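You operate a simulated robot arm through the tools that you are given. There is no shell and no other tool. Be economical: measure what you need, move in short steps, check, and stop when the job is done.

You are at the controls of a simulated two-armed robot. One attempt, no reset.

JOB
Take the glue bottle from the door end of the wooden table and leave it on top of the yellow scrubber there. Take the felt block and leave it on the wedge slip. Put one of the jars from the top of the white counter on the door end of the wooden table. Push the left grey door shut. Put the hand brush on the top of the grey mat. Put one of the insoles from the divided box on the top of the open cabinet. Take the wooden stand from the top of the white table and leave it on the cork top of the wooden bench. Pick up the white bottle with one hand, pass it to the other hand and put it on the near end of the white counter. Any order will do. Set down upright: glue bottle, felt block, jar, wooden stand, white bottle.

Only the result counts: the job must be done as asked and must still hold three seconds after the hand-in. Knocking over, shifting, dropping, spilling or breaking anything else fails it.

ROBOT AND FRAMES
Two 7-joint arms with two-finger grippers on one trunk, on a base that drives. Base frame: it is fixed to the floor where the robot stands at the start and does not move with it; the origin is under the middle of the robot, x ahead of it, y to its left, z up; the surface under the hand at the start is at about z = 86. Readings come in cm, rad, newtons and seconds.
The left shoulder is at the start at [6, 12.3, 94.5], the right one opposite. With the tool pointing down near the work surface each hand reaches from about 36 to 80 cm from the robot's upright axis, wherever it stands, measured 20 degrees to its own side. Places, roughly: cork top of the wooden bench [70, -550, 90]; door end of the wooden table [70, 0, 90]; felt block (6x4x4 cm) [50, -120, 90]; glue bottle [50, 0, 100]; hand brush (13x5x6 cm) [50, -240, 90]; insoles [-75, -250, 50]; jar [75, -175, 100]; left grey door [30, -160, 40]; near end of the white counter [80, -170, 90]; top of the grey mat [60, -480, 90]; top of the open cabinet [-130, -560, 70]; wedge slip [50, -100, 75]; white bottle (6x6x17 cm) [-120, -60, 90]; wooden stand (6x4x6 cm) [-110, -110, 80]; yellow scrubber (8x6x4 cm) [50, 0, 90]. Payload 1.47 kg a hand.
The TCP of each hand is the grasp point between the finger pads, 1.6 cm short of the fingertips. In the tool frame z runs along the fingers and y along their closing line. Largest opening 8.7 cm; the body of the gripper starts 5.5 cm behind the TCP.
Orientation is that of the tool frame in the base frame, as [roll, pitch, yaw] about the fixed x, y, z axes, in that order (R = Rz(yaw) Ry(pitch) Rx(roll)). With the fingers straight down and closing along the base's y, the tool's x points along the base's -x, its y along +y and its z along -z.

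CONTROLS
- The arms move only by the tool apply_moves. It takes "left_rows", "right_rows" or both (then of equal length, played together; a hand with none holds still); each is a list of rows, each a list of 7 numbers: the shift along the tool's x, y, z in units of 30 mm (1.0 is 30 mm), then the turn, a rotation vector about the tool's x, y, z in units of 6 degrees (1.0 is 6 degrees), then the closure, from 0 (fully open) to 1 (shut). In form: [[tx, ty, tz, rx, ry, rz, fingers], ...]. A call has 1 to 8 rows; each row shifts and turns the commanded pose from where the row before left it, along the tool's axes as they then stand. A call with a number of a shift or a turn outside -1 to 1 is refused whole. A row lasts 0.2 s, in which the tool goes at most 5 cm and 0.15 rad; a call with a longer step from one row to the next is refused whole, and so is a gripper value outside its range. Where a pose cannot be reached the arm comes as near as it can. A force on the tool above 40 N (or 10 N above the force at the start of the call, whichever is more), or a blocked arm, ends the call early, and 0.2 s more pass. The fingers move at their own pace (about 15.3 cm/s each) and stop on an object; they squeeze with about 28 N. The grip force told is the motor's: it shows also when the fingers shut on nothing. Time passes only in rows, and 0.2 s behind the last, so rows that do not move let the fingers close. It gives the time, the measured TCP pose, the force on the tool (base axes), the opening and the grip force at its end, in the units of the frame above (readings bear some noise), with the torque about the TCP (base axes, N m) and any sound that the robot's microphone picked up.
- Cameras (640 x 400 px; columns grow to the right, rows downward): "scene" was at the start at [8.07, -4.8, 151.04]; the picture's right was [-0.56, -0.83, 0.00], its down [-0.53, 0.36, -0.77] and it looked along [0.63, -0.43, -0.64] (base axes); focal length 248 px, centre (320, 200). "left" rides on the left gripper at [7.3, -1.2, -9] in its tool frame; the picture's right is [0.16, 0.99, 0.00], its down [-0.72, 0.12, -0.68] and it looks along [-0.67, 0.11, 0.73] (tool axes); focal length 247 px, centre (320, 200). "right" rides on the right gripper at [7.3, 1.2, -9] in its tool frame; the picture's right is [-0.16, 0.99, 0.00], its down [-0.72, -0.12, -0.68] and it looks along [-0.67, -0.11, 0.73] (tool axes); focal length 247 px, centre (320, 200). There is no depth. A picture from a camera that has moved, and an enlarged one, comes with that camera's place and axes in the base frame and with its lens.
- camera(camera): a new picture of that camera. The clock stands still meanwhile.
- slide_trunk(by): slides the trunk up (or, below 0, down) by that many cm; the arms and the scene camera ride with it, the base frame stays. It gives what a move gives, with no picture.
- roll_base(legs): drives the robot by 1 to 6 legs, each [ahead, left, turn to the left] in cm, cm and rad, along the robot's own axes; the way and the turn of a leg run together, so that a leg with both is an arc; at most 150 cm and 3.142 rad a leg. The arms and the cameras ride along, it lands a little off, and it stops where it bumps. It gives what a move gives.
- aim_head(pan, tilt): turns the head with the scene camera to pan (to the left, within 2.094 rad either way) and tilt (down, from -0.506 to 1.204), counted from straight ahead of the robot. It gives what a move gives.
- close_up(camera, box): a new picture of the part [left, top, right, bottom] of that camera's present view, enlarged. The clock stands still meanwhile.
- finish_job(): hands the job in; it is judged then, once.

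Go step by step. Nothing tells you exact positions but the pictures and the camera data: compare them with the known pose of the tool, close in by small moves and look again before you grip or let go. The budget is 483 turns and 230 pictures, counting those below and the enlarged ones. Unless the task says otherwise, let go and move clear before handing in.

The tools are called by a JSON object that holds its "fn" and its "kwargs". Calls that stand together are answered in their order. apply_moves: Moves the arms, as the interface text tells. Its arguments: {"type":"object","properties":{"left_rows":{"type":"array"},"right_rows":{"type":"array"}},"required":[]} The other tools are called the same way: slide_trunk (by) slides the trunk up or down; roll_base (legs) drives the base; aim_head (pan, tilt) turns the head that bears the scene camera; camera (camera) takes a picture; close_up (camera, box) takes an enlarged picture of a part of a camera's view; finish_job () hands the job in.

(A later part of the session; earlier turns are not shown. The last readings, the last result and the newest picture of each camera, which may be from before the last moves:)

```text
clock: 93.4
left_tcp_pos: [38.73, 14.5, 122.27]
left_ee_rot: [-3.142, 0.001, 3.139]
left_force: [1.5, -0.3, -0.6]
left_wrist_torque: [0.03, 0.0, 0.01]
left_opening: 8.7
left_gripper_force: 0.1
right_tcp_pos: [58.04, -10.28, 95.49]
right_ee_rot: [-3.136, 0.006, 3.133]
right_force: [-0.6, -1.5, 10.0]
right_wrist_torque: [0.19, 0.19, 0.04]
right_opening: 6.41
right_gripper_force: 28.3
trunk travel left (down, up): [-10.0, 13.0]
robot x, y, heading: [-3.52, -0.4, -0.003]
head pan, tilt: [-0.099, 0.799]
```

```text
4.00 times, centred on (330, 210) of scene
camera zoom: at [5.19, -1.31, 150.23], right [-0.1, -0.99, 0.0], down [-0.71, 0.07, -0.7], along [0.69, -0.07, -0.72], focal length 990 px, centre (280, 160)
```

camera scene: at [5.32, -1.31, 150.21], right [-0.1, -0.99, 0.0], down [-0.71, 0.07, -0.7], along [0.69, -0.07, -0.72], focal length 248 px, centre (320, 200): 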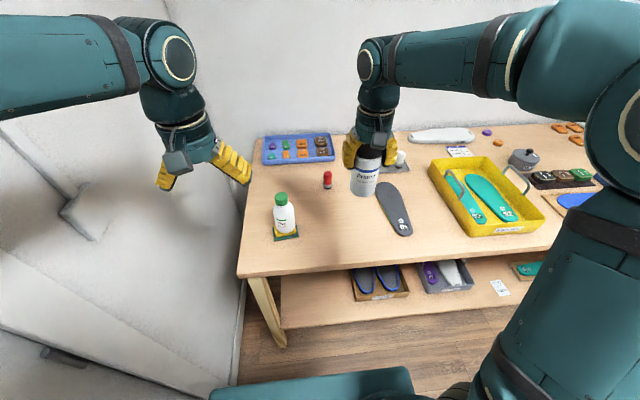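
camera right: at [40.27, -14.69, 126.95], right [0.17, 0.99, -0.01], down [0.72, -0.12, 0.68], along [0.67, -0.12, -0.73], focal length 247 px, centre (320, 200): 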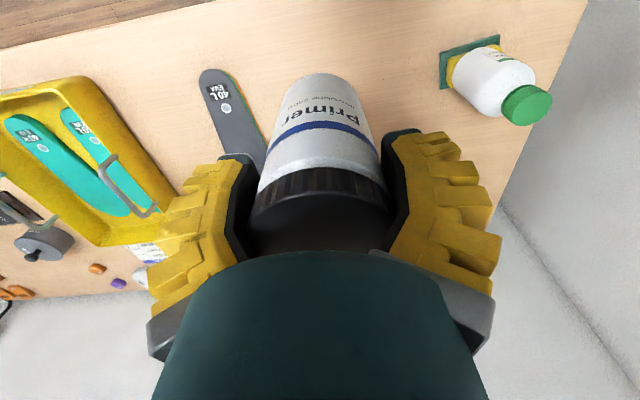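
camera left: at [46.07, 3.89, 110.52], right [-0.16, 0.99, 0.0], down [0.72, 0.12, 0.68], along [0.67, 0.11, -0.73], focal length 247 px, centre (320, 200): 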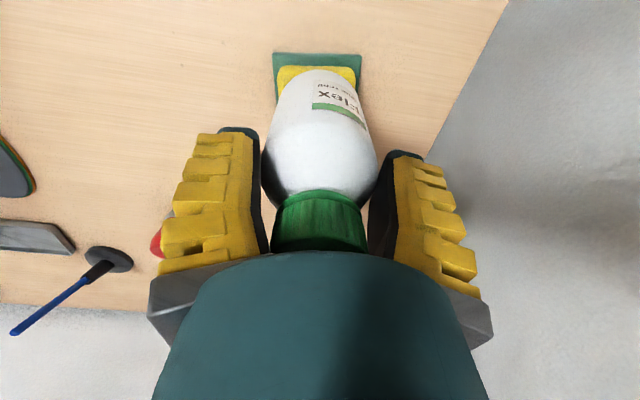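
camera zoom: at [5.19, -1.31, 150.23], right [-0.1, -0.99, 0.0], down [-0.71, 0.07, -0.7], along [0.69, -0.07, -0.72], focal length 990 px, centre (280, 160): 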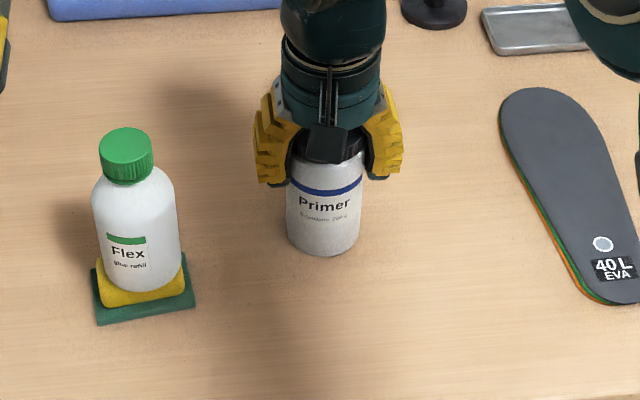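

The jar stands on the table with firm contact. I'll release and rise.

{"fn": "apply_moves", "kwargs": {"right_rows": [[0, 0, 0, 0, 0, 0, 0.3], [0, 0, 0, 0, 0, 0, 0], [0, 0, 0, 0, 0, 0, 0], [0, 0, -0.6, 0, 0, 0, 0], [0, 0, -1, 0, 0, 0, 0], [0, 0, -1, 0, 0, 0, 0], [0, 0, -1, 0, 0, 0, 0], [0.3, 0, -1, 0, 0, 0, 0]]}}

{"fn": "apply_moves", "kwargs": {"right_rows": [[0.7, 0, -1, 0, 0, 0, 0], [0.9, -0.5, -1, 0, 0, 0, 0], [0.9, -0.5, -1, 0, 0, 0, 0], [0.9, -0.5, -0.5, 0, 0, 0, 0]]}}

{"fn": "camera", "kwargs": {"camera": "scene"}}

```text
clock: 95.2
left_tcp_pos: [38.74, 14.44, 122.36]
left_ee_rot: [3.141, 0.0, 3.14]
left_force: [0.4, -0.1, -0.2]
left_wrist_torque: [0.05, -0.02, -0.03]
left_opening: 8.69
left_gripper_force: 0.1
right_tcp_pos: [57.07, -10.15, 109.34]
right_ee_rot: [-3.134, 0.004, 3.133]
right_force: [-0.5, 1.3, -0.2]
right_wrist_torque: [0.01, 0.01, -0.04]
right_opening: 8.71
right_gripper_force: 0.1
trunk travel left (down, up): [-10.0, 13.0]
robot x, y, heading: [-3.78, -0.27, -0.007]
head pan, tilt: [-0.099, 0.799]
```

```text
clock: 96.2
left_tcp_pos: [38.71, 14.27, 122.3]
left_ee_rot: [-3.141, -0.001, 3.14]
left_force: [-0.3, -0.3, 0.1]
left_wrist_torque: [-0.01, -0.02, -0.02]
left_opening: 8.69
left_gripper_force: 0.0
right_tcp_pos: [46.93, -14.4, 119.9]
right_ee_rot: [-3.132, 0.004, 3.134]
right_force: [0.1, -0.1, -1.0]
right_wrist_torque: [-0.03, -0.03, 0.0]
right_opening: 8.7
right_gripper_force: 0.0
trunk travel left (down, up): [-10.0, 13.0]
robot x, y, heading: [-4.06, -0.22, 0.001]
head pan, tilt: [-0.099, 0.799]
```

```text
168 pictures are left
camera scene: at [5.2, -1.37, 150.22], right [-0.1, -0.99, 0.0], down [-0.71, 0.07, -0.7], along [0.69, -0.07, -0.72], focal length 248 px, centre (320, 200)
```

scene: 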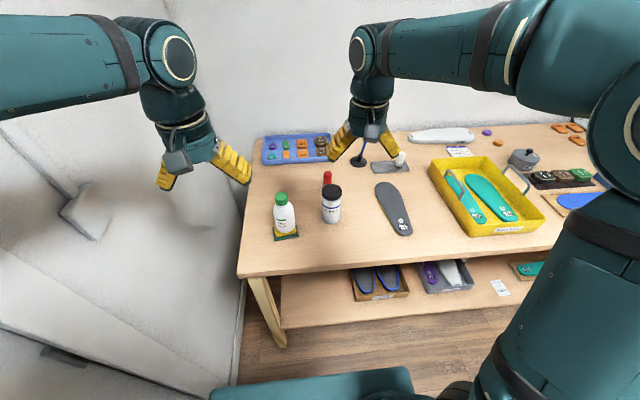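

The jar is placed. Next are the white bottle and the wooden stand on the other side, so I'll drive to y≈-65, back off a bit, and look behind.

{"fn": "roll_base", "kwargs": {"legs": [[-20, -65, 0]]}}

{"fn": "aim_head", "kwargs": {"pan": -2.09, "tilt": 0.5}}

{"fn": "camera", "kwargs": {"camera": "scene"}}

{"fn": "aim_head", "kwargs": {"pan": 2.09, "tilt": 0.5}}

{"fn": "camera", "kwargs": {"camera": "scene"}}

```text
clock: 102.3
left_tcp_pos: [18.7, -50.27, 122.28]
left_ee_rot: [3.141, 0.0, -3.132]
left_force: [-0.3, -0.7, 0.1]
left_wrist_torque: [0.04, -0.02, 0.02]
left_opening: 8.7
left_gripper_force: 0.0
right_tcp_pos: [27.35, -78.89, 119.84]
right_ee_rot: [-3.132, 0.004, -3.138]
right_force: [-0.8, 0.3, 0.4]
right_wrist_torque: [-0.02, 0.02, 0.02]
right_opening: 8.7
right_gripper_force: 0.1
trunk travel left (down, up): [-10.0, 13.0]
robot x, y, heading: [-23.82, -65.73, 0.013]
head pan, tilt: [-0.099, 0.799]
```

```text
clock: 104.3
left_tcp_pos: [18.74, -50.18, 122.25]
left_ee_rot: [-3.141, 0.001, -3.135]
left_force: [0.5, -0.6, -0.3]
left_wrist_torque: [0.02, -0.01, 0.0]
left_opening: 8.7
left_gripper_force: 0.1
right_tcp_pos: [27.41, -78.91, 119.84]
right_ee_rot: [-3.133, 0.001, -3.139]
right_force: [-0.1, 0.2, -0.3]
right_wrist_torque: [-0.02, 0.02, -0.05]
right_opening: 8.7
right_gripper_force: 0.0
trunk travel left (down, up): [-10.0, 13.0]
robot x, y, heading: [-24.11, -65.75, 0.01]
head pan, tilt: [-2.089, 0.499]
```

```text
167 pictures are left
camera scene: at [-27.03, -73.58, 152.81], right [-0.87, 0.49, 0.0], down [0.23, 0.42, -0.88], along [-0.43, -0.77, -0.48], focal length 248 px, centre (320, 200)
```

scene: 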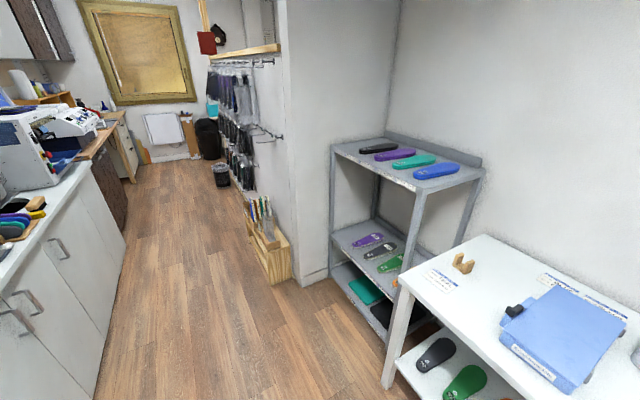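

```text
clock: 107.7
left_tcp_pos: [18.86, -50.19, 122.31]
left_ee_rot: [-3.141, -0.001, -3.132]
left_force: [0.2, 0.3, 0.3]
left_wrist_torque: [0.02, 0.0, 0.0]
left_opening: 8.67
left_gripper_force: 0.0
right_tcp_pos: [27.41, -78.88, 119.87]
right_ee_rot: [-3.134, 0.004, -3.138]
right_force: [-0.2, -0.3, 0.4]
right_wrist_torque: [0.05, -0.05, 0.01]
right_opening: 8.67
right_gripper_force: 0.1
trunk travel left (down, up): [-10.0, 13.0]
robot x, y, heading: [-23.76, -65.97, 0.007]
head pan, tilt: [2.089, 0.499]
```

```text
166 pictures are left
camera scene: at [-27.18, -57.77, 152.81], right [0.86, 0.5, 0.0], down [0.24, -0.41, -0.88], along [-0.44, 0.76, -0.48], focal length 248 px, centre (320, 200)
```

scene: 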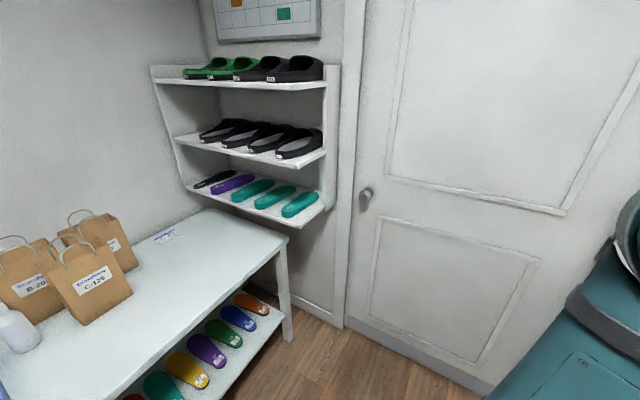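

The white table stands behind me with the stand, the paper bags and the white bottle on it. I'll turn around to face it.

{"fn": "roll_base", "kwargs": {"legs": [[0, 0, -3.13]]}}

{"fn": "aim_head", "kwargs": {"pan": -0.1, "tilt": 0.6}}

{"fn": "camera", "kwargs": {"camera": "scene"}}

```text
clock: 115.4
left_tcp_pos: [-66.03, -81.19, 122.22]
left_ee_rot: [3.141, 0.0, 0.013]
left_force: [-0.1, 0.3, 0.1]
left_wrist_torque: [0.01, 0.0, -0.03]
left_opening: 8.71
left_gripper_force: 0.0
right_tcp_pos: [-74.81, -52.49, 119.75]
right_ee_rot: [-3.133, 0.004, 0.006]
right_force: [0.2, 1.0, 0.3]
right_wrist_torque: [0.0, -0.03, -0.05]
right_opening: 8.71
right_gripper_force: 0.0
trunk travel left (down, up): [-10.0, 13.0]
robot x, y, heading: [-23.71, -65.5, -3.125]
head pan, tilt: [2.089, 0.499]
```

```text
clock: 117.5
left_tcp_pos: [-66.04, -81.2, 122.22]
left_ee_rot: [-3.14, -0.002, 0.014]
left_force: [-0.8, -0.1, -0.3]
left_wrist_torque: [0.0, -0.02, -0.05]
left_opening: 8.7
left_gripper_force: 0.2
right_tcp_pos: [-74.74, -52.53, 119.81]
right_ee_rot: [-3.131, 0.005, 0.007]
right_force: [-0.2, 0.0, -0.5]
right_wrist_torque: [0.02, 0.03, 0.0]
right_opening: 8.7
right_gripper_force: 0.0
trunk travel left (down, up): [-10.0, 13.0]
robot x, y, heading: [-24.06, -65.55, -3.131]
head pan, tilt: [-0.099, 0.6]
```

```text
165 pictures are left
camera scene: at [-33.41, -64.9, 151.9], right [0.09, 1.0, 0.0], down [0.56, -0.05, -0.83], along [-0.82, 0.07, -0.56], focal length 248 px, centre (320, 200)
```

scene: 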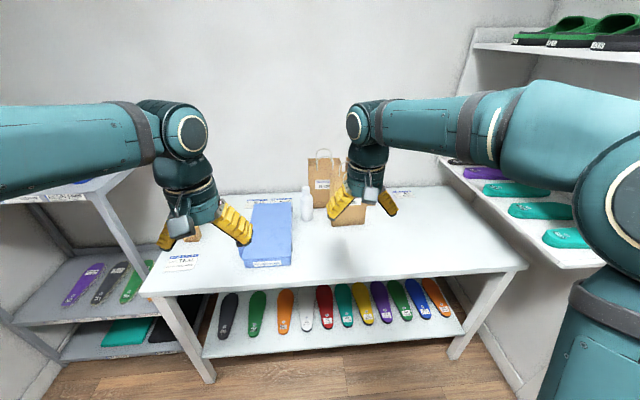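

The white bottle stands between the blue box and the paper bags. I'll zoom in on it and on the stand.

{"fn": "close_up", "kwargs": {"camera": "scene", "box": [230, 130, 400, 290]}}

{"fn": "camera", "kwargs": {"camera": "right"}}

{"fn": "camera", "kwargs": {"camera": "left"}}

```text
2.50 times, centred on (315, 210) of scene
camera zoom: at [-33.41, -64.9, 151.9], right [0.09, 1.0, 0.0], down [0.56, -0.05, -0.83], along [-0.82, 0.07, -0.56], focal length 619 px, centre (332, 175)
```

zoom: 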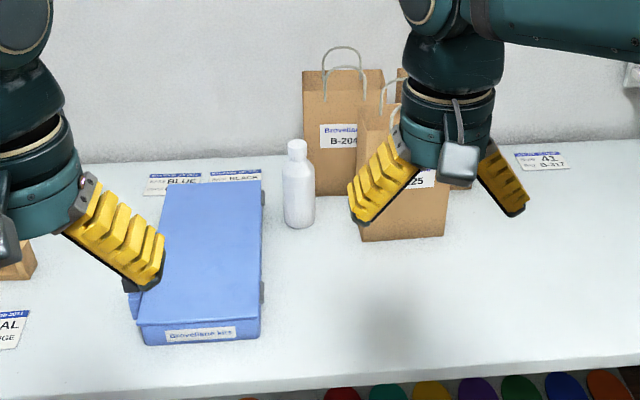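

```text
163 pictures are left
camera right: at [-67.39, -53.66, 128.69], right [-0.15, -0.99, -0.01], down [-0.72, 0.11, 0.68], along [-0.67, 0.11, -0.73], focal length 247 px, centre (320, 200)
```

right: 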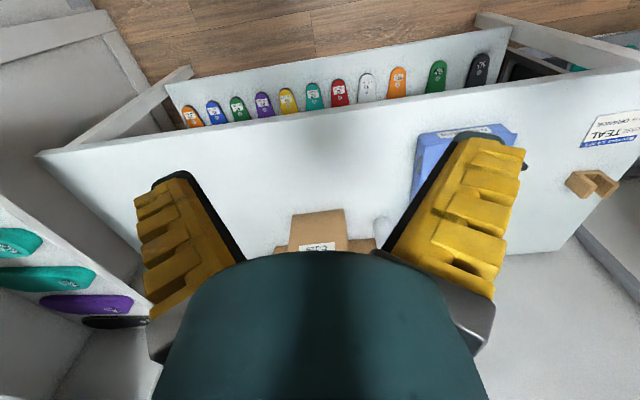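

```text
162 pictures are left
camera left: at [-58.8, -79.93, 131.13], right [0.17, -0.99, 0.0], down [-0.72, -0.13, 0.68], along [-0.67, -0.12, -0.73], focal length 247 px, centre (320, 200)
```

left: 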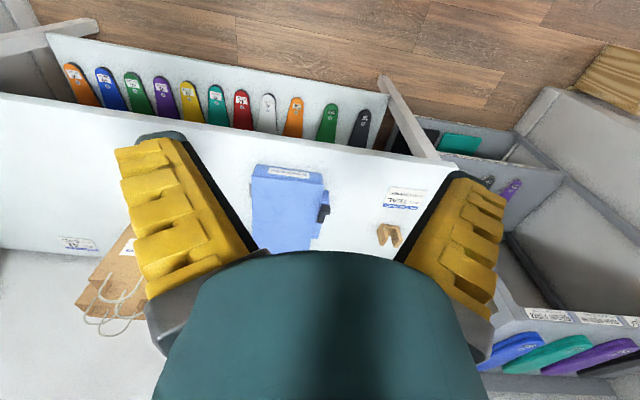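

The table top is at about z 80, the bottle at about (-123.7, -63.6) reaching z 97, and the stand near (-113, -111). I'll pick with the left hand by the cap, then pass it to the right hand tilted forward. First I retract the right hand and roll closer.

{"fn": "apply_moves", "kwargs": {"right_rows": [[1, -0.5, -0.5, 0, 0, 0, 0], [1, -0.5, -0.3, 0, 0, 0, 0], [1, -0.5, -0.2, 0, 0, 0, 0]]}}

{"fn": "roll_base", "kwargs": {"legs": [[20, -13, 0]]}}

{"fn": "aim_head", "kwargs": {"pan": 0, "tilt": 0.8}}

{"fn": "camera", "kwargs": {"camera": "scene"}}

```text
clock: 118.3
left_tcp_pos: [-65.86, -81.12, 122.35]
left_ee_rot: [-3.142, 0.0, 0.014]
left_force: [0.0, 0.7, -0.1]
left_wrist_torque: [-0.01, 0.06, -0.03]
left_opening: 8.73
left_gripper_force: 0.0
right_tcp_pos: [-65.54, -47.97, 122.84]
right_ee_rot: [-3.135, 0.005, 0.007]
right_force: [0.2, 0.3, -0.3]
right_wrist_torque: [-0.04, 0.01, -0.02]
right_opening: 8.71
right_gripper_force: 0.0
trunk travel left (down, up): [-10.0, 13.0]
robot x, y, heading: [-23.42, -65.54, -3.126]
head pan, tilt: [-0.099, 0.6]
```

```text
clock: 120.0
left_tcp_pos: [-86.2, -68.38, 122.13]
left_ee_rot: [3.141, -0.001, 0.014]
left_force: [-0.5, -0.2, 0.6]
left_wrist_torque: [0.0, 0.01, -0.01]
left_opening: 8.71
left_gripper_force: 0.1
right_tcp_pos: [-85.91, -35.42, 122.89]
right_ee_rot: [-3.134, 0.003, 0.007]
right_force: [-0.5, -0.7, 0.3]
right_wrist_torque: [-0.01, 0.01, 0.01]
right_opening: 8.68
right_gripper_force: 0.1
trunk travel left (down, up): [-10.0, 13.0]
robot x, y, heading: [-43.91, -52.93, -3.13]
head pan, tilt: [-0.099, 0.6]
```

```text
clock: 120.8
left_tcp_pos: [-86.33, -68.54, 122.26]
left_ee_rot: [3.141, -0.001, 0.014]
left_force: [-0.9, 0.2, 1.0]
left_wrist_torque: [-0.01, 0.03, -0.01]
left_opening: 8.69
left_gripper_force: 0.1
right_tcp_pos: [-85.96, -35.5, 122.8]
right_ee_rot: [-3.133, 0.003, 0.007]
right_force: [0.0, -0.1, 0.0]
right_wrist_torque: [0.0, -0.01, -0.01]
right_opening: 8.7
right_gripper_force: 0.1
trunk travel left (down, up): [-10.0, 13.0]
robot x, y, heading: [-44.03, -53.23, -3.126]
head pan, tilt: [0.0, 0.799]
```

```text
161 pictures are left
camera scene: at [-52.84, -53.14, 150.22], right [-0.01, 1.0, 0.0], down [0.72, 0.01, -0.7], along [-0.7, -0.01, -0.72], focal length 248 px, centre (320, 200)
```

scene: 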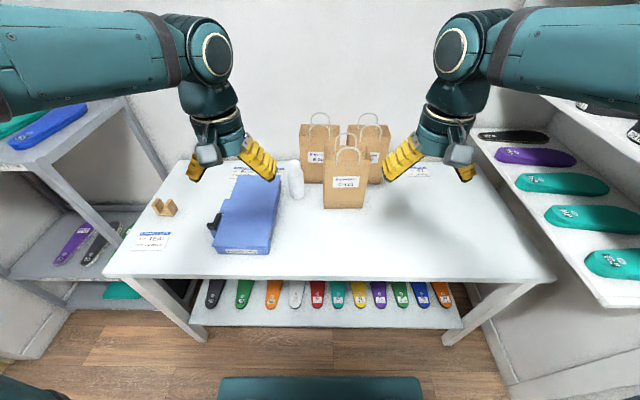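

I'll roll 6 cm closer, then bring the left hand over the bottle.

{"fn": "roll_base", "kwargs": {"legs": [[6, 0, 0]]}}

{"fn": "apply_moves", "kwargs": {"left_rows": [[-1, -0.15, 0, 0, 0, 0, 0], [-1, -0.15, 0, 0, 0, 0, 0], [-1, -0.15, 0, 0, 0, 0, 0], [-1, -0.15, 0, 0, 0, 0, 0], [-1, -0.15, 0, 0, 0, 0, 0], [-1, -0.15, 0.5, 0, 0, 0, 0], [-1, -0.15, 0.9, 0, 0, 0, 0], [-1, -0.15, 0.9, 0, 0, 0, 0]]}}

{"fn": "camera", "kwargs": {"camera": "left"}}

{"fn": "camera", "kwargs": {"camera": "scene"}}

```text
clock: 121.8
left_tcp_pos: [-92.45, -68.66, 122.2]
left_ee_rot: [-3.141, -0.003, 0.013]
left_force: [-0.1, -0.9, -0.2]
left_wrist_torque: [-0.05, -0.05, 0.02]
left_opening: 8.7
left_gripper_force: 0.0
right_tcp_pos: [-92.24, -35.61, 122.81]
right_ee_rot: [-3.133, 0.002, 0.009]
right_force: [-0.7, 0.3, -1.2]
right_wrist_torque: [-0.01, -0.06, 0.03]
right_opening: 8.7
right_gripper_force: 0.1
trunk travel left (down, up): [-10.0, 13.0]
robot x, y, heading: [-49.57, -53.07, -3.128]
head pan, tilt: [0.0, 0.799]
```

```text
clock: 123.5
left_tcp_pos: [-116.37, -65.36, 115.23]
left_ee_rot: [-3.141, -0.002, 0.013]
left_force: [-0.5, 0.3, -0.9]
left_wrist_torque: [0.01, -0.04, -0.03]
left_opening: 8.71
left_gripper_force: 0.0
right_tcp_pos: [-92.11, -35.56, 122.82]
right_ee_rot: [-3.134, 0.002, 0.008]
right_force: [-0.4, 0.3, -0.3]
right_wrist_torque: [0.01, -0.04, 0.02]
right_opening: 8.69
right_gripper_force: 0.0
trunk travel left (down, up): [-10.0, 13.0]
robot x, y, heading: [-49.73, -53.26, -3.125]
head pan, tilt: [0.0, 0.799]
```

```text
160 pictures are left
camera left: at [-109.21, -64.09, 124.02], right [0.17, -0.98, 0.0], down [-0.72, -0.13, 0.68], along [-0.67, -0.12, -0.73], focal length 247 px, centre (320, 200)
```

left: 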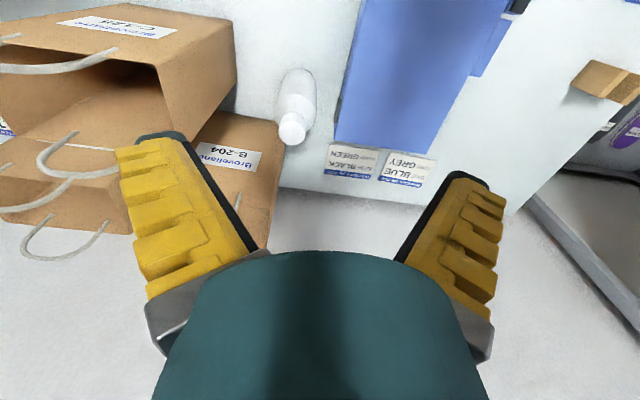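

```text
159 pictures are left
camera scene: at [-59.06, -53.2, 150.2], right [-0.01, 1.0, 0.0], down [0.72, 0.01, -0.7], along [-0.7, -0.01, -0.72], focal length 248 px, centre (320, 200)
```

scene: 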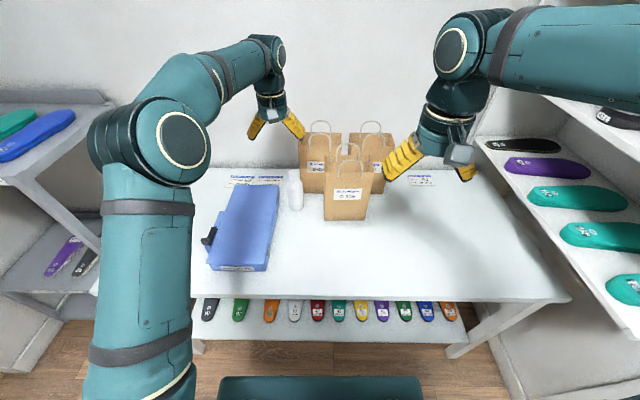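

The cap is at about (-123.1, -63.2). I'll move over it and lower partway.

{"fn": "apply_moves", "kwargs": {"left_rows": [[-0.56, -0.17, 0.5, 0, 0, 0, 0], [-0.56, -0.17, 0.83, 0, 0, 0, 0], [-0.56, -0.17, 0.83, 0, 0, 0, 0], [-0.56, -0.17, 0.83, 0, 0, 0, 0]]}}

{"fn": "camera", "kwargs": {"camera": "left"}}

{"fn": "close_up", "kwargs": {"camera": "scene", "box": [220, 80, 400, 240]}}

```text
clock: 124.5
left_tcp_pos: [-123.14, -63.55, 106.12]
left_ee_rot: [3.141, 0.0, 0.016]
left_force: [-0.8, 0.2, 0.2]
left_wrist_torque: [-0.03, -0.02, 0.04]
left_opening: 8.7
left_gripper_force: 0.1
right_tcp_pos: [-92.15, -35.6, 122.86]
right_ee_rot: [-3.135, 0.003, 0.01]
right_force: [-0.4, 0.6, 0.6]
right_wrist_torque: [0.0, 0.0, -0.03]
right_opening: 8.69
right_gripper_force: 0.1
trunk travel left (down, up): [-10.0, 13.0]
robot x, y, heading: [-49.92, -53.21, -3.129]
head pan, tilt: [0.0, 0.799]
```

```text
158 pictures are left
camera left: at [-115.79, -62.27, 115.05], right [0.17, -0.98, 0.0], down [-0.72, -0.13, 0.68], along [-0.67, -0.12, -0.73], focal length 247 px, centre (320, 200)
```

left: 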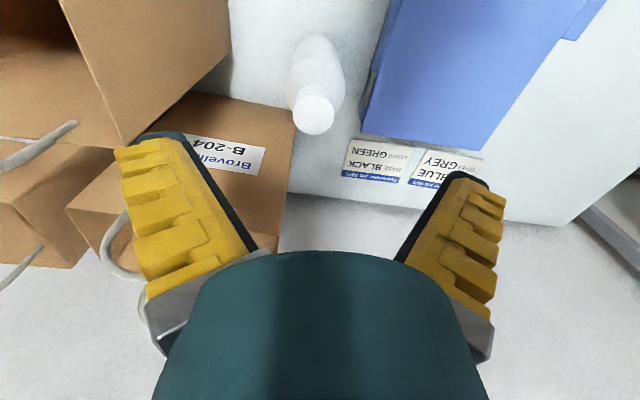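

```text
2.50 times, centred on (310, 160) of scene
camera zoom: at [-59.01, -53.21, 150.2], right [-0.01, 1.0, 0.0], down [0.72, 0.01, -0.7], along [-0.7, -0.01, -0.72], focal length 619 px, centre (345, 300)
```

zoom: 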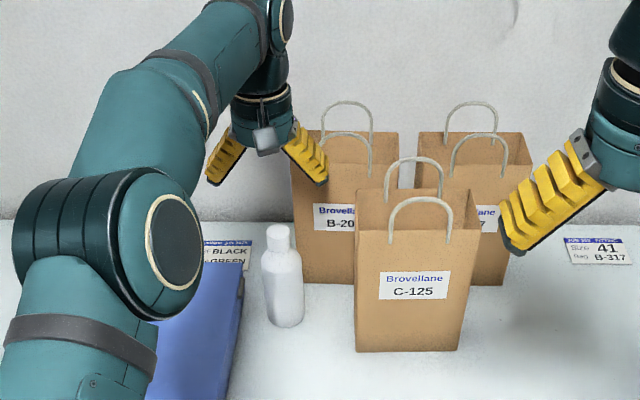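

It is aligned. I'll lower so the fingers straddle the cap, staying clear of the bag behind.

{"fn": "apply_moves", "kwargs": {"left_rows": [[-0.1, -0.08, 0.8, 0, 0, 0, 0], [0, 0, 0.8, 0, 0, 0, 0], [0, 0, 0.8, 0, 0, 0, 0], [0, 0, 0.7, 0, 0, 0, 0], [0, 0, 0.4, 0, 0, 0, 0]]}}

{"fn": "camera", "kwargs": {"camera": "left"}}

{"fn": "close_up", "kwargs": {"camera": "scene", "box": [220, 80, 400, 240]}}

```text
clock: 125.8
left_tcp_pos: [-123.22, -63.18, 95.74]
left_ee_rot: [-3.141, 0.0, 0.014]
left_force: [0.5, -0.4, 0.4]
left_wrist_torque: [0.04, 0.01, 0.02]
left_opening: 8.71
left_gripper_force: 0.0
right_tcp_pos: [-92.02, -35.55, 122.8]
right_ee_rot: [-3.134, 0.004, 0.011]
right_force: [-0.5, -0.3, -0.8]
right_wrist_torque: [0.0, 0.02, 0.02]
right_opening: 8.68
right_gripper_force: 0.1
trunk travel left (down, up): [-10.0, 13.0]
robot x, y, heading: [-50.29, -52.92, -3.125]
head pan, tilt: [0.0, 0.799]
```

```text
156 pictures are left
camera left: at [-116.0, -61.94, 104.63], right [0.17, -0.98, 0.0], down [-0.72, -0.13, 0.68], along [-0.67, -0.12, -0.73], focal length 247 px, centre (320, 200)
```

left: 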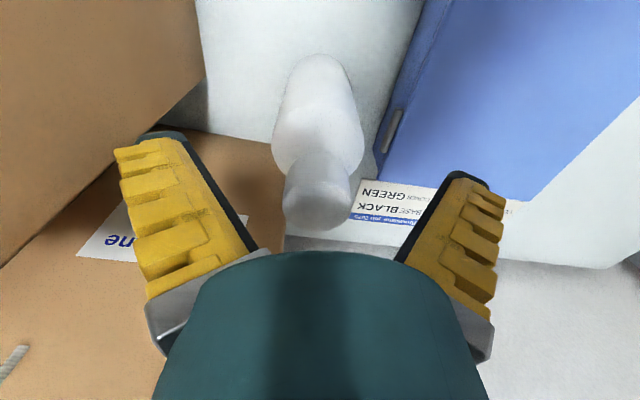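

```text
2.50 times, centred on (310, 160) of scene
camera zoom: at [-58.93, -53.21, 150.21], right [-0.01, 1.0, 0.0], down [0.72, 0.01, -0.7], along [-0.7, -0.01, -0.72], focal length 619 px, centre (345, 300)
```

zoom: 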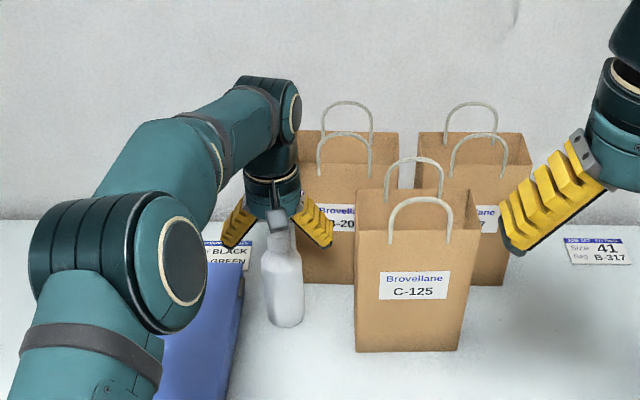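

The cap is between the fingers. I'll close in stages.

{"fn": "apply_moves", "kwargs": {"left_rows": [[0, 0, 0.1, 0, 0, 0, 0.3], [0, 0, 0, 0, 0, 0, 0.5], [0, 0, 0, 0, 0, 0, 0.58], [0, 0, 0, 0, 0, 0, 0.65], [0, 0, 0, 0, 0, 0, 1], [0, 0, 0, 0, 0, 0, 1]]}}

{"fn": "camera", "kwargs": {"camera": "left"}}

```text
clock: 127.2
left_tcp_pos: [-123.24, -63.2, 95.81]
left_ee_rot: [-3.141, 0.003, 0.015]
left_force: [0.0, 0.6, 5.7]
left_wrist_torque: [0.05, 0.08, -0.06]
left_opening: 2.67
left_gripper_force: 27.8
right_tcp_pos: [-92.0, -35.66, 122.84]
right_ee_rot: [-3.134, 0.003, 0.009]
right_force: [-0.2, 0.2, 0.1]
right_wrist_torque: [0.01, 0.01, -0.01]
right_opening: 8.71
right_gripper_force: 0.0
trunk travel left (down, up): [-10.0, 13.0]
robot x, y, heading: [-49.67, -53.41, -3.128]
head pan, tilt: [0.0, 0.799]
```

```text
154 pictures are left
camera left: at [-115.97, -61.95, 104.49], right [0.17, -0.99, 0.0], down [-0.72, -0.13, 0.68], along [-0.67, -0.12, -0.73], focal length 247 px, centre (320, 200)
```

left: 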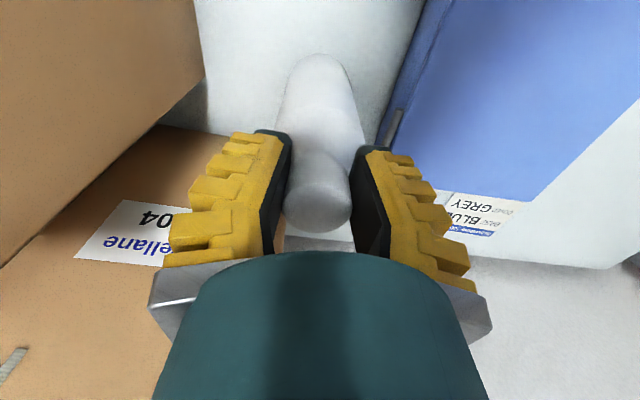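

I have the cap. I'll lift straight up, then draw it back toward the robot.

{"fn": "apply_moves", "kwargs": {"left_rows": [[0, 0, -0.5, 0, 0, 0, 1], [0, 0, -0.9, 0, 0, 0, 1], [0, 0, -1, 0, 0, 0, 1], [0, 0, -1, 0, 0, 0, 1], [0, 0, -1, 0, 0, 0, 1], [0.3, 0, -1, 0, 0, 0, 1], [0.8, 0, -0.8, 0, 0, 0, 1], [1, 0, 0, 0, 0, 0, 1]]}}

{"fn": "camera", "kwargs": {"camera": "scene"}}

```text
clock: 128.9
left_tcp_pos: [-120.71, -62.65, 115.29]
left_ee_rot: [-3.141, -0.004, 0.016]
left_force: [0.6, 0.4, -2.3]
left_wrist_torque: [-0.02, -0.02, 0.0]
left_opening: 2.59
left_gripper_force: 28.0
left hand out of reach, approached as far as the arm can: row 7, 8
right_tcp_pos: [-92.02, -35.6, 122.88]
right_ee_rot: [-3.133, 0.004, 0.009]
right_force: [0.4, 0.9, -0.1]
right_wrist_torque: [0.02, 0.02, -0.03]
right_opening: 8.69
right_gripper_force: 0.0
trunk travel left (down, up): [-10.0, 13.0]
robot x, y, heading: [-49.47, -53.17, -3.13]
head pan, tilt: [0.0, 0.799]
```

```text
153 pictures are left
camera scene: at [-58.88, -53.21, 150.22], right [-0.01, 1.0, 0.0], down [0.72, 0.01, -0.7], along [-0.7, -0.01, -0.72], focal length 248 px, centre (320, 200)
```

scene: 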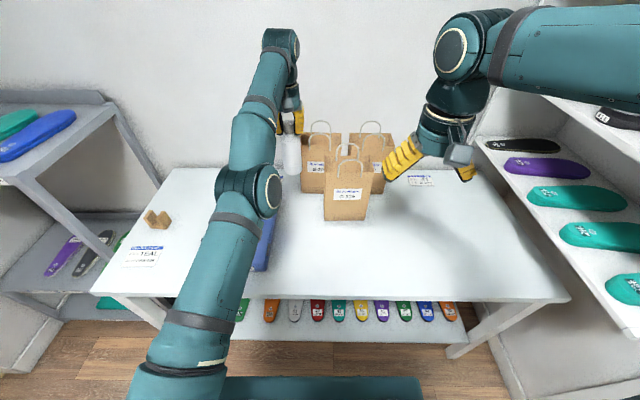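

I'll draw the bottle back to about 47 cm ahead of the robot.

{"fn": "apply_moves", "kwargs": {"left_rows": [[0.8, 0, 0, 0, 0, 0, 1], [1, 0, 0, 0, 0, 0, 1], [1, 0, 0, 0, 0, 0, 1], [1, 0, 0, 0, 0, 0, 1], [1, 0, -0.2, 0, 0, 0, 1], [1, 0, -0.2, 0, 0, 0, 1], [1, 0, -0.2, 0, 0, 0, 1], [0.8, 0, -0.2, 0, 0, 0, 1]]}}

{"fn": "roll_base", "kwargs": {"legs": [[-25, 0, 0]]}}

{"fn": "camera", "kwargs": {"camera": "scene"}}

{"fn": "camera", "kwargs": {"camera": "left"}}

```text
clock: 130.8
left_tcp_pos: [-117.36, -60.15, 122.55]
left_ee_rot: [3.141, 0.0, 0.013]
left_force: [-0.2, 0.0, -2.5]
left_wrist_torque: [0.03, 0.01, 0.01]
left_opening: 2.55
left_gripper_force: 28.0
left hand out of reach, approached as far as the arm can: row 1, 2, 3, 4, 5, 6, 7, 8
right_tcp_pos: [-92.02, -35.57, 122.86]
right_ee_rot: [-3.133, 0.003, 0.009]
right_force: [-0.1, -0.1, 0.2]
right_wrist_torque: [0.02, 0.0, 0.0]
right_opening: 8.7
right_gripper_force: 0.0
trunk travel left (down, up): [-10.0, 13.0]
robot x, y, heading: [-49.76, -53.17, -3.126]
head pan, tilt: [0.0, 0.799]
```

```text
clock: 132.6
left_tcp_pos: [-92.93, -59.93, 122.55]
left_ee_rot: [3.141, -0.001, 0.015]
left_force: [1.2, 0.2, -1.5]
left_wrist_torque: [0.0, 0.0, -0.02]
left_opening: 2.54
left_gripper_force: 28.5
right_tcp_pos: [-67.44, -35.31, 122.85]
right_ee_rot: [-3.131, 0.004, 0.01]
right_force: [0.2, 0.2, 0.3]
right_wrist_torque: [-0.01, 0.03, 0.03]
right_opening: 8.71
right_gripper_force: 0.0
trunk travel left (down, up): [-10.0, 13.0]
robot x, y, heading: [-25.26, -52.73, -3.124]
head pan, tilt: [0.0, 0.799]
```

```text
152 pictures are left
camera scene: at [-34.35, -52.86, 150.22], right [-0.02, 1.0, 0.0], down [0.72, 0.01, -0.7], along [-0.7, -0.01, -0.72], focal length 248 px, centre (320, 200)
```

scene: 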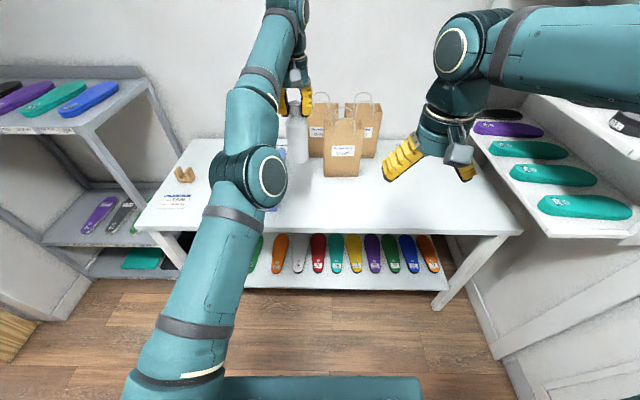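

```text
151 pictures are left
camera left: at [-85.64, -58.67, 131.38], right [0.17, -0.98, 0.0], down [-0.72, -0.13, 0.68], along [-0.67, -0.12, -0.73], focal length 247 px, centre (320, 200)
```

left: 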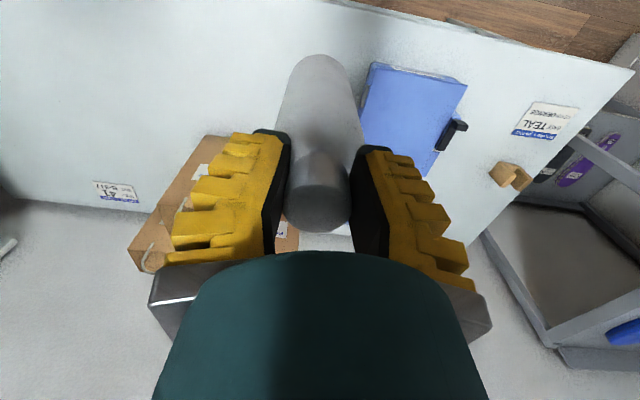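

The left arm is stretched to its limit. I'll try bringing it back down and inward in small steps.

{"fn": "apply_moves", "kwargs": {"left_rows": [[0.3, 0, 0.6, 0, 0, 0, 1], [0.5, 0, 0.6, 0, 0, 0, 1], [0.6, 0, 0.4, 0, 0, 0, 1]]}}

```text
clock: 133.3
left_tcp_pos: [-93.84, -59.04, 120.1]
left_ee_rot: [-3.141, -0.002, 0.016]
left_force: [-0.4, 0.2, -1.6]
left_wrist_torque: [0.0, -0.02, 0.0]
left_opening: 2.5
left_gripper_force: 27.8
left hand out of reach, approached as far as the arm can: row 1, 2, 3
right_tcp_pos: [-67.64, -35.3, 122.87]
right_ee_rot: [-3.134, 0.003, 0.009]
right_force: [0.1, -0.1, 0.2]
right_wrist_torque: [0.04, -0.02, 0.02]
right_opening: 8.72
right_gripper_force: 0.0
trunk travel left (down, up): [-10.0, 13.0]
robot x, y, heading: [-25.3, -52.28, -3.125]
head pan, tilt: [0.0, 0.799]
```

I'll test which way frees the arm: outward to the left.

{"fn": "apply_moves", "kwargs": {"left_rows": [[0, 0.7, 0, 0, 0, 0, 1], [0, 0.7, 0, 0, 0, 0, 1]]}}

{"fn": "apply_moves", "kwargs": {"left_rows": [[0, 0, 0.7, 0, 0, 0, 1], [0, 0, 0.7, 0, 0, 0, 1]]}}

```text
clock: 133.9
left_tcp_pos: [-94.29, -63.38, 120.31]
left_ee_rot: [3.14, -0.003, 0.017]
left_force: [0.6, 0.9, -2.3]
left_wrist_torque: [0.02, -0.01, -0.01]
left_opening: 2.51
left_gripper_force: 28.2
left hand out of reach, approached as far as the arm can: row 1
right_tcp_pos: [-67.53, -35.31, 122.74]
right_ee_rot: [-3.134, 0.004, 0.011]
right_force: [-0.7, 0.1, -0.6]
right_wrist_torque: [0.03, 0.0, -0.01]
right_opening: 8.74
right_gripper_force: 0.1
trunk travel left (down, up): [-10.0, 13.0]
robot x, y, heading: [-25.35, -52.32, -3.127]
head pan, tilt: [0.0, 0.799]
```

```text
clock: 134.6
left_tcp_pos: [-95.85, -63.18, 116.61]
left_ee_rot: [-3.14, -0.003, 0.018]
left_force: [0.2, 0.1, -2.5]
left_wrist_torque: [0.0, 0.0, -0.03]
left_opening: 2.5
left_gripper_force: 27.8
left hand out of reach, approached as far as the arm can: row 1, 2
right_tcp_pos: [-67.67, -35.32, 122.79]
right_ee_rot: [-3.134, 0.004, 0.011]
right_force: [1.1, 0.2, 1.0]
right_wrist_torque: [0.03, 0.01, 0.01]
right_opening: 8.73
right_gripper_force: 0.2
trunk travel left (down, up): [-10.0, 13.0]
robot x, y, heading: [-25.63, -52.72, -3.124]
head pan, tilt: [0.0, 0.799]
```

Moving left works. I'll go further left and then back toward the robot.

{"fn": "apply_moves", "kwargs": {"left_rows": [[0, 1, 0, 0, 0, 0, 1], [0, 1, 0, 0, 0, 0, 1], [0, 1, 0, 0, 0, 0, 1], [0.7, 0.5, 0, 0, 0, 0, 1], [1, 0, 0, 0, 0, 0, 1], [1, 0, 0, 0, 0, 0, 1]]}}

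{"fn": "camera", "kwargs": {"camera": "left"}}

```text
clock: 135.9
left_tcp_pos: [-95.13, -73.83, 119.36]
left_ee_rot: [3.141, -0.001, 0.016]
left_force: [-0.2, 0.2, -1.7]
left_wrist_torque: [0.02, 0.01, -0.03]
left_opening: 2.51
left_gripper_force: 28.3
left hand out of reach, approached as far as the arm can: row 2, 4, 5, 6
right_tcp_pos: [-67.6, -35.38, 122.88]
right_ee_rot: [-3.132, 0.005, 0.011]
right_force: [-0.4, -0.9, -0.2]
right_wrist_torque: [0.0, 0.03, 0.01]
right_opening: 8.7
right_gripper_force: 0.1
trunk travel left (down, up): [-10.0, 13.0]
robot x, y, heading: [-25.38, -52.74, -3.121]
head pan, tilt: [0.0, 0.799]
```

```text
150 pictures are left
camera left: at [-87.83, -72.5, 128.36], right [0.17, -0.98, 0.0], down [-0.72, -0.13, 0.68], along [-0.67, -0.12, -0.73], focal length 247 px, centre (320, 200)
```

left: 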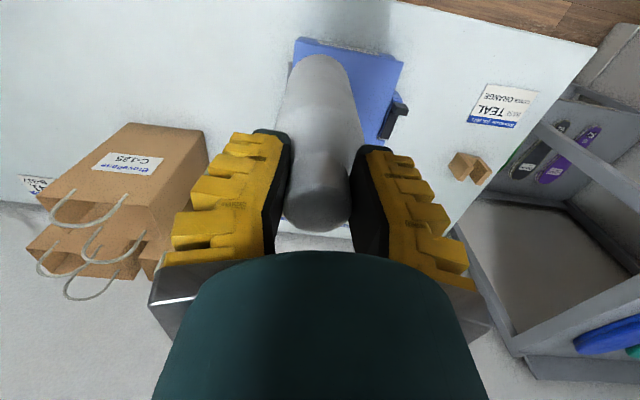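

The arm is nearly straight, and only lowering seems to bend it again. I'll back off so the bottle clears the table, then lower it.

{"fn": "roll_base", "kwargs": {"legs": [[-16, 0, 0]]}}

{"fn": "apply_moves", "kwargs": {"left_rows": [[0, 0, 1, 0, 0, 0, 1], [0, 0, 1, 0, 0, 0, 1], [0, 0, 1, 0, 0, 0, 1], [0, 0, 1, 0, 0, 0, 1], [0, 0, 1, 0, 0, 0, 1]]}}

{"fn": "camera", "kwargs": {"camera": "scene"}}

```text
clock: 137.3
left_tcp_pos: [-79.2, -73.73, 119.53]
left_ee_rot: [-3.141, 0.0, 0.021]
left_force: [0.3, -0.5, -1.0]
left_wrist_torque: [0.0, 0.01, -0.01]
left_opening: 2.52
left_gripper_force: 28.1
right_tcp_pos: [-51.83, -35.3, 122.83]
right_ee_rot: [-3.133, 0.002, 0.013]
right_force: [-0.3, -0.8, 0.3]
right_wrist_torque: [0.0, 0.0, 0.02]
right_opening: 8.69
right_gripper_force: 0.0
trunk travel left (down, up): [-10.0, 13.0]
robot x, y, heading: [-9.58, -52.49, -3.121]
head pan, tilt: [0.0, 0.799]
```

```text
clock: 138.6
left_tcp_pos: [-83.83, -73.94, 105.83]
left_ee_rot: [3.141, -0.004, 0.019]
left_force: [-0.1, 0.2, -3.2]
left_wrist_torque: [0.01, -0.04, 0.01]
left_opening: 2.52
left_gripper_force: 28.1
left hand out of reach, approached as far as the arm can: row 1, 2, 3, 4, 5
right_tcp_pos: [-52.01, -35.18, 122.8]
right_ee_rot: [-3.133, 0.003, 0.013]
right_force: [-0.1, -0.3, 1.0]
right_wrist_torque: [0.01, -0.01, 0.04]
right_opening: 8.71
right_gripper_force: 0.0
trunk travel left (down, up): [-10.0, 13.0]
robot x, y, heading: [-9.99, -52.13, -3.123]
head pan, tilt: [0.0, 0.799]
```

```text
149 pictures are left
camera scene: at [-18.9, -52.62, 150.21], right [-0.02, 1.0, 0.0], down [0.72, 0.01, -0.7], along [-0.7, -0.01, -0.72], focal length 248 px, centre (320, 200)
```

scene: 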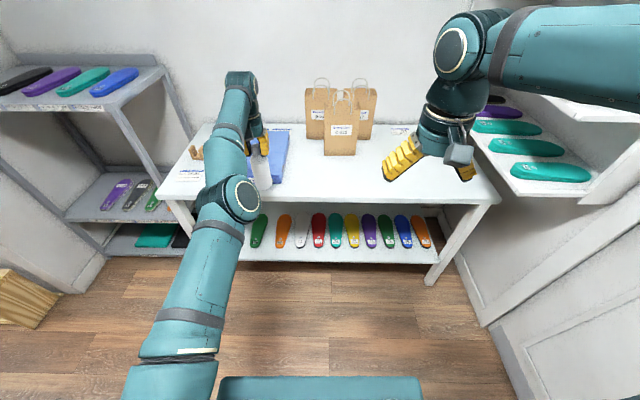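

I'll back off another 12 cm and try drawing the arm inward again.

{"fn": "roll_base", "kwargs": {"legs": [[-12, 0, 0]]}}

{"fn": "apply_moves", "kwargs": {"left_rows": [[0.3, 0, 1, 0, 0, 0, 1], [0.3, 0, 1, 0, 0, 0, 1], [0.5, 0, 0.7, 0, 0, 0, 1], [1, 0, 0, 0, 0, 0, 1], [1, 0, 0, 0, 0, 0, 1], [1, 0, 0, 0, 0, 0, 1], [1, 0, 0, 0, 0, 0, 1]]}}

```text
clock: 139.8
left_tcp_pos: [-71.7, -73.57, 105.94]
left_ee_rot: [3.141, -0.003, 0.016]
left_force: [0.2, -0.1, -1.9]
left_wrist_torque: [-0.01, 0.04, 0.0]
left_opening: 2.48
left_gripper_force: 28.3
right_tcp_pos: [-39.82, -34.83, 122.87]
right_ee_rot: [-3.134, 0.003, 0.011]
right_force: [0.8, 1.5, 0.1]
right_wrist_torque: [-0.01, 0.04, -0.04]
right_opening: 8.72
right_gripper_force: 0.1
trunk travel left (down, up): [-10.0, 13.0]
robot x, y, heading: [2.18, -52.0, -3.124]
head pan, tilt: [0.0, 0.799]
```

```text
clock: 141.4
left_tcp_pos: [-72.89, -73.95, 99.59]
left_ee_rot: [3.14, -0.005, 0.018]
left_force: [0.2, 0.1, -1.3]
left_wrist_torque: [-0.01, -0.03, 0.01]
left_opening: 2.48
left_gripper_force: 28.2
left hand out of reach, approached as far as the arm can: row 1, 2, 3, 4, 5, 6, 7
right_tcp_pos: [-39.96, -34.81, 122.94]
right_ee_rot: [-3.133, 0.002, 0.011]
right_force: [0.2, -0.2, 0.3]
right_wrist_torque: [0.04, -0.01, 0.02]
right_opening: 8.7
right_gripper_force: 0.0
trunk travel left (down, up): [-10.0, 13.0]
robot x, y, heading: [2.02, -52.07, -3.125]
head pan, tilt: [0.0, 0.799]
```

I'll try a wrist tilt to break the straight-arm pose.

{"fn": "apply_moves", "kwargs": {"left_rows": [[0.3, 0, 0.3, 0, -1, 0, 1], [0.3, 0, 0.3, 0, -1, 0, 1], [0.3, 0, 0.3, 0, -1, 0, 1], [0.5, 0, 0, 0, 0, 0, 1]]}}

{"fn": "camera", "kwargs": {"camera": "scene"}}

```text
clock: 142.4
left_tcp_pos: [-79.1, -74.39, 97.25]
left_ee_rot: [-3.141, 0.31, 0.018]
left_force: [-0.4, -0.2, -2.0]
left_wrist_torque: [-0.01, -0.08, -0.02]
left_opening: 2.46
left_gripper_force: 27.9
left hand out of reach, approached as far as the arm can: row 1, 2, 3, 4
right_tcp_pos: [-39.97, -34.88, 122.84]
right_ee_rot: [-3.132, 0.003, 0.01]
right_force: [-0.2, -1.0, -0.2]
right_wrist_torque: [-0.02, 0.0, 0.0]
right_opening: 8.71
right_gripper_force: 0.1
trunk travel left (down, up): [-10.0, 13.0]
robot x, y, heading: [2.2, -52.61, -3.128]
head pan, tilt: [0.0, 0.799]
```

```text
148 pictures are left
camera scene: at [-6.85, -52.39, 150.21], right [-0.02, 1.0, 0.0], down [0.72, 0.01, -0.7], along [-0.7, -0.01, -0.72], focal length 248 px, centre (320, 200)
```

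scene: 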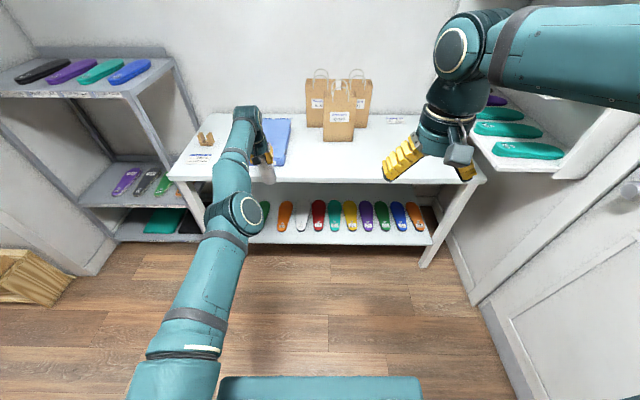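

The bottle leans toward the table edge, so I'll undo the tilt and raise it. The hand-over can be done right here, with the left arm outstretched.

{"fn": "apply_moves", "kwargs": {"left_rows": [[0.3, 0, -0.8, 0, 1, 0, 1], [0.3, 0, -0.8, 0, 1, 0, 1], [0.3, -0.5, -0.8, 0, 1, 0, 1], [0, -0.7, -0.5, 0, 0, 0, 1], [0, -0.7, 0, 0, 0, 0, 1], [0, -0.7, 0, 0, 0, 0, 1]]}}

{"fn": "camera", "kwargs": {"camera": "left"}}

{"fn": "camera", "kwargs": {"camera": "scene"}}

```text
clock: 143.8
left_tcp_pos: [-72.23, -66.29, 104.91]
left_ee_rot: [3.141, -0.005, 0.018]
left_force: [0.2, -0.4, -2.0]
left_wrist_torque: [0.01, -0.02, 0.02]
left_opening: 2.46
left_gripper_force: 28.1
left hand out of reach, approached as far as the arm can: row 2, 3, 6
right_tcp_pos: [-39.9, -34.72, 122.85]
right_ee_rot: [-3.133, 0.003, 0.011]
right_force: [0.5, -0.5, 0.2]
right_wrist_torque: [0.0, 0.0, -0.03]
right_opening: 8.73
right_gripper_force: 0.1
trunk travel left (down, up): [-10.0, 13.0]
robot x, y, heading: [2.15, -52.19, -3.126]
head pan, tilt: [0.0, 0.799]
```

```text
147 pictures are left
camera left: at [-65.11, -64.95, 113.77], right [0.17, -0.98, 0.0], down [-0.73, -0.13, 0.68], along [-0.67, -0.12, -0.74], focal length 247 px, centre (320, 200)
```

left: 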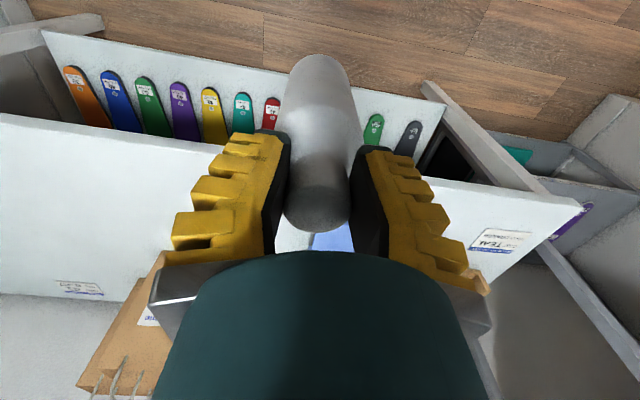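

```text
146 pictures are left
camera scene: at [-6.85, -52.31, 150.21], right [-0.02, 1.0, 0.0], down [0.72, 0.01, -0.7], along [-0.7, -0.01, -0.72], focal length 248 px, centre (320, 200)
```

scene: 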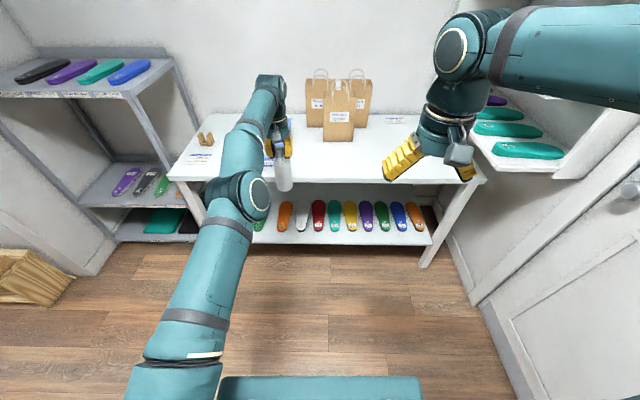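

The bottle hangs at (-72.2, -66.3) from z 89 to 106. I'll turn the right hand 50° inward and then tilt it 60° forward for the hand-over.

{"fn": "apply_moves", "kwargs": {"right_rows": [[0, 0, 0, 0, 0, -1, 0], [0, 0, 0, 0, 0, -1, 0], [0, 0, 0, 0, 0, -1, 0], [0, 0, 0, 0, 0, -1, 0], [0, 0, 0, 0, 0, -1, 0], [0, 0, 0, 0, 0, -1, 0], [0, 0, 0, 0, 0, -1, 0], [0, 0, 0, 0, 0, -1, 0]]}}

{"fn": "apply_moves", "kwargs": {"right_rows": [[-0.5, 0, 0, 0, -1, 0, 0], [-0.5, 0, 0, 0, -1, 0, 0], [-0.5, 0, 0, 0, -1, 0, 0], [-0.5, 0, 0, 0, -1, 0, 0], [-0.5, 0, 0, 0, -1, 0, 0], [0, 0, 0.5, 0, -1, 0, 0], [0, 0, 0.5, 0, -1, 0, 0], [0, 0, 0.5, 0, -1, 0, 0]]}}

```text
clock: 145.6
left_tcp_pos: [-72.34, -66.17, 104.92]
left_ee_rot: [3.141, -0.007, 0.019]
left_force: [-0.6, 0.3, -2.3]
left_wrist_torque: [0.02, -0.02, -0.01]
left_opening: 2.46
left_gripper_force: 28.9
right_tcp_pos: [-39.94, -34.89, 122.77]
right_ee_rot: [-3.132, -0.003, 0.848]
right_force: [0.7, -0.3, -0.8]
right_wrist_torque: [0.03, 0.01, -0.01]
right_opening: 8.7
right_gripper_force: 0.1
trunk travel left (down, up): [-10.0, 13.0]
robot x, y, heading: [2.3, -52.19, -3.124]
head pan, tilt: [0.0, 0.799]
```

```text
clock: 147.4
left_tcp_pos: [-72.31, -66.29, 104.74]
left_ee_rot: [-3.141, -0.004, 0.017]
left_force: [0.0, 0.0, -1.8]
left_wrist_torque: [0.02, -0.03, 0.02]
left_opening: 2.45
left_gripper_force: 28.3
right_tcp_pos: [-46.65, -42.26, 120.76]
right_ee_rot: [-3.131, 0.834, 0.857]
right_force: [-0.6, 0.8, -0.3]
right_wrist_torque: [-0.02, -0.01, -0.02]
right_opening: 8.7
right_gripper_force: 0.1
trunk travel left (down, up): [-10.0, 13.0]
robot x, y, heading: [2.23, -52.05, -3.123]
head pan, tilt: [0.0, 0.799]
```

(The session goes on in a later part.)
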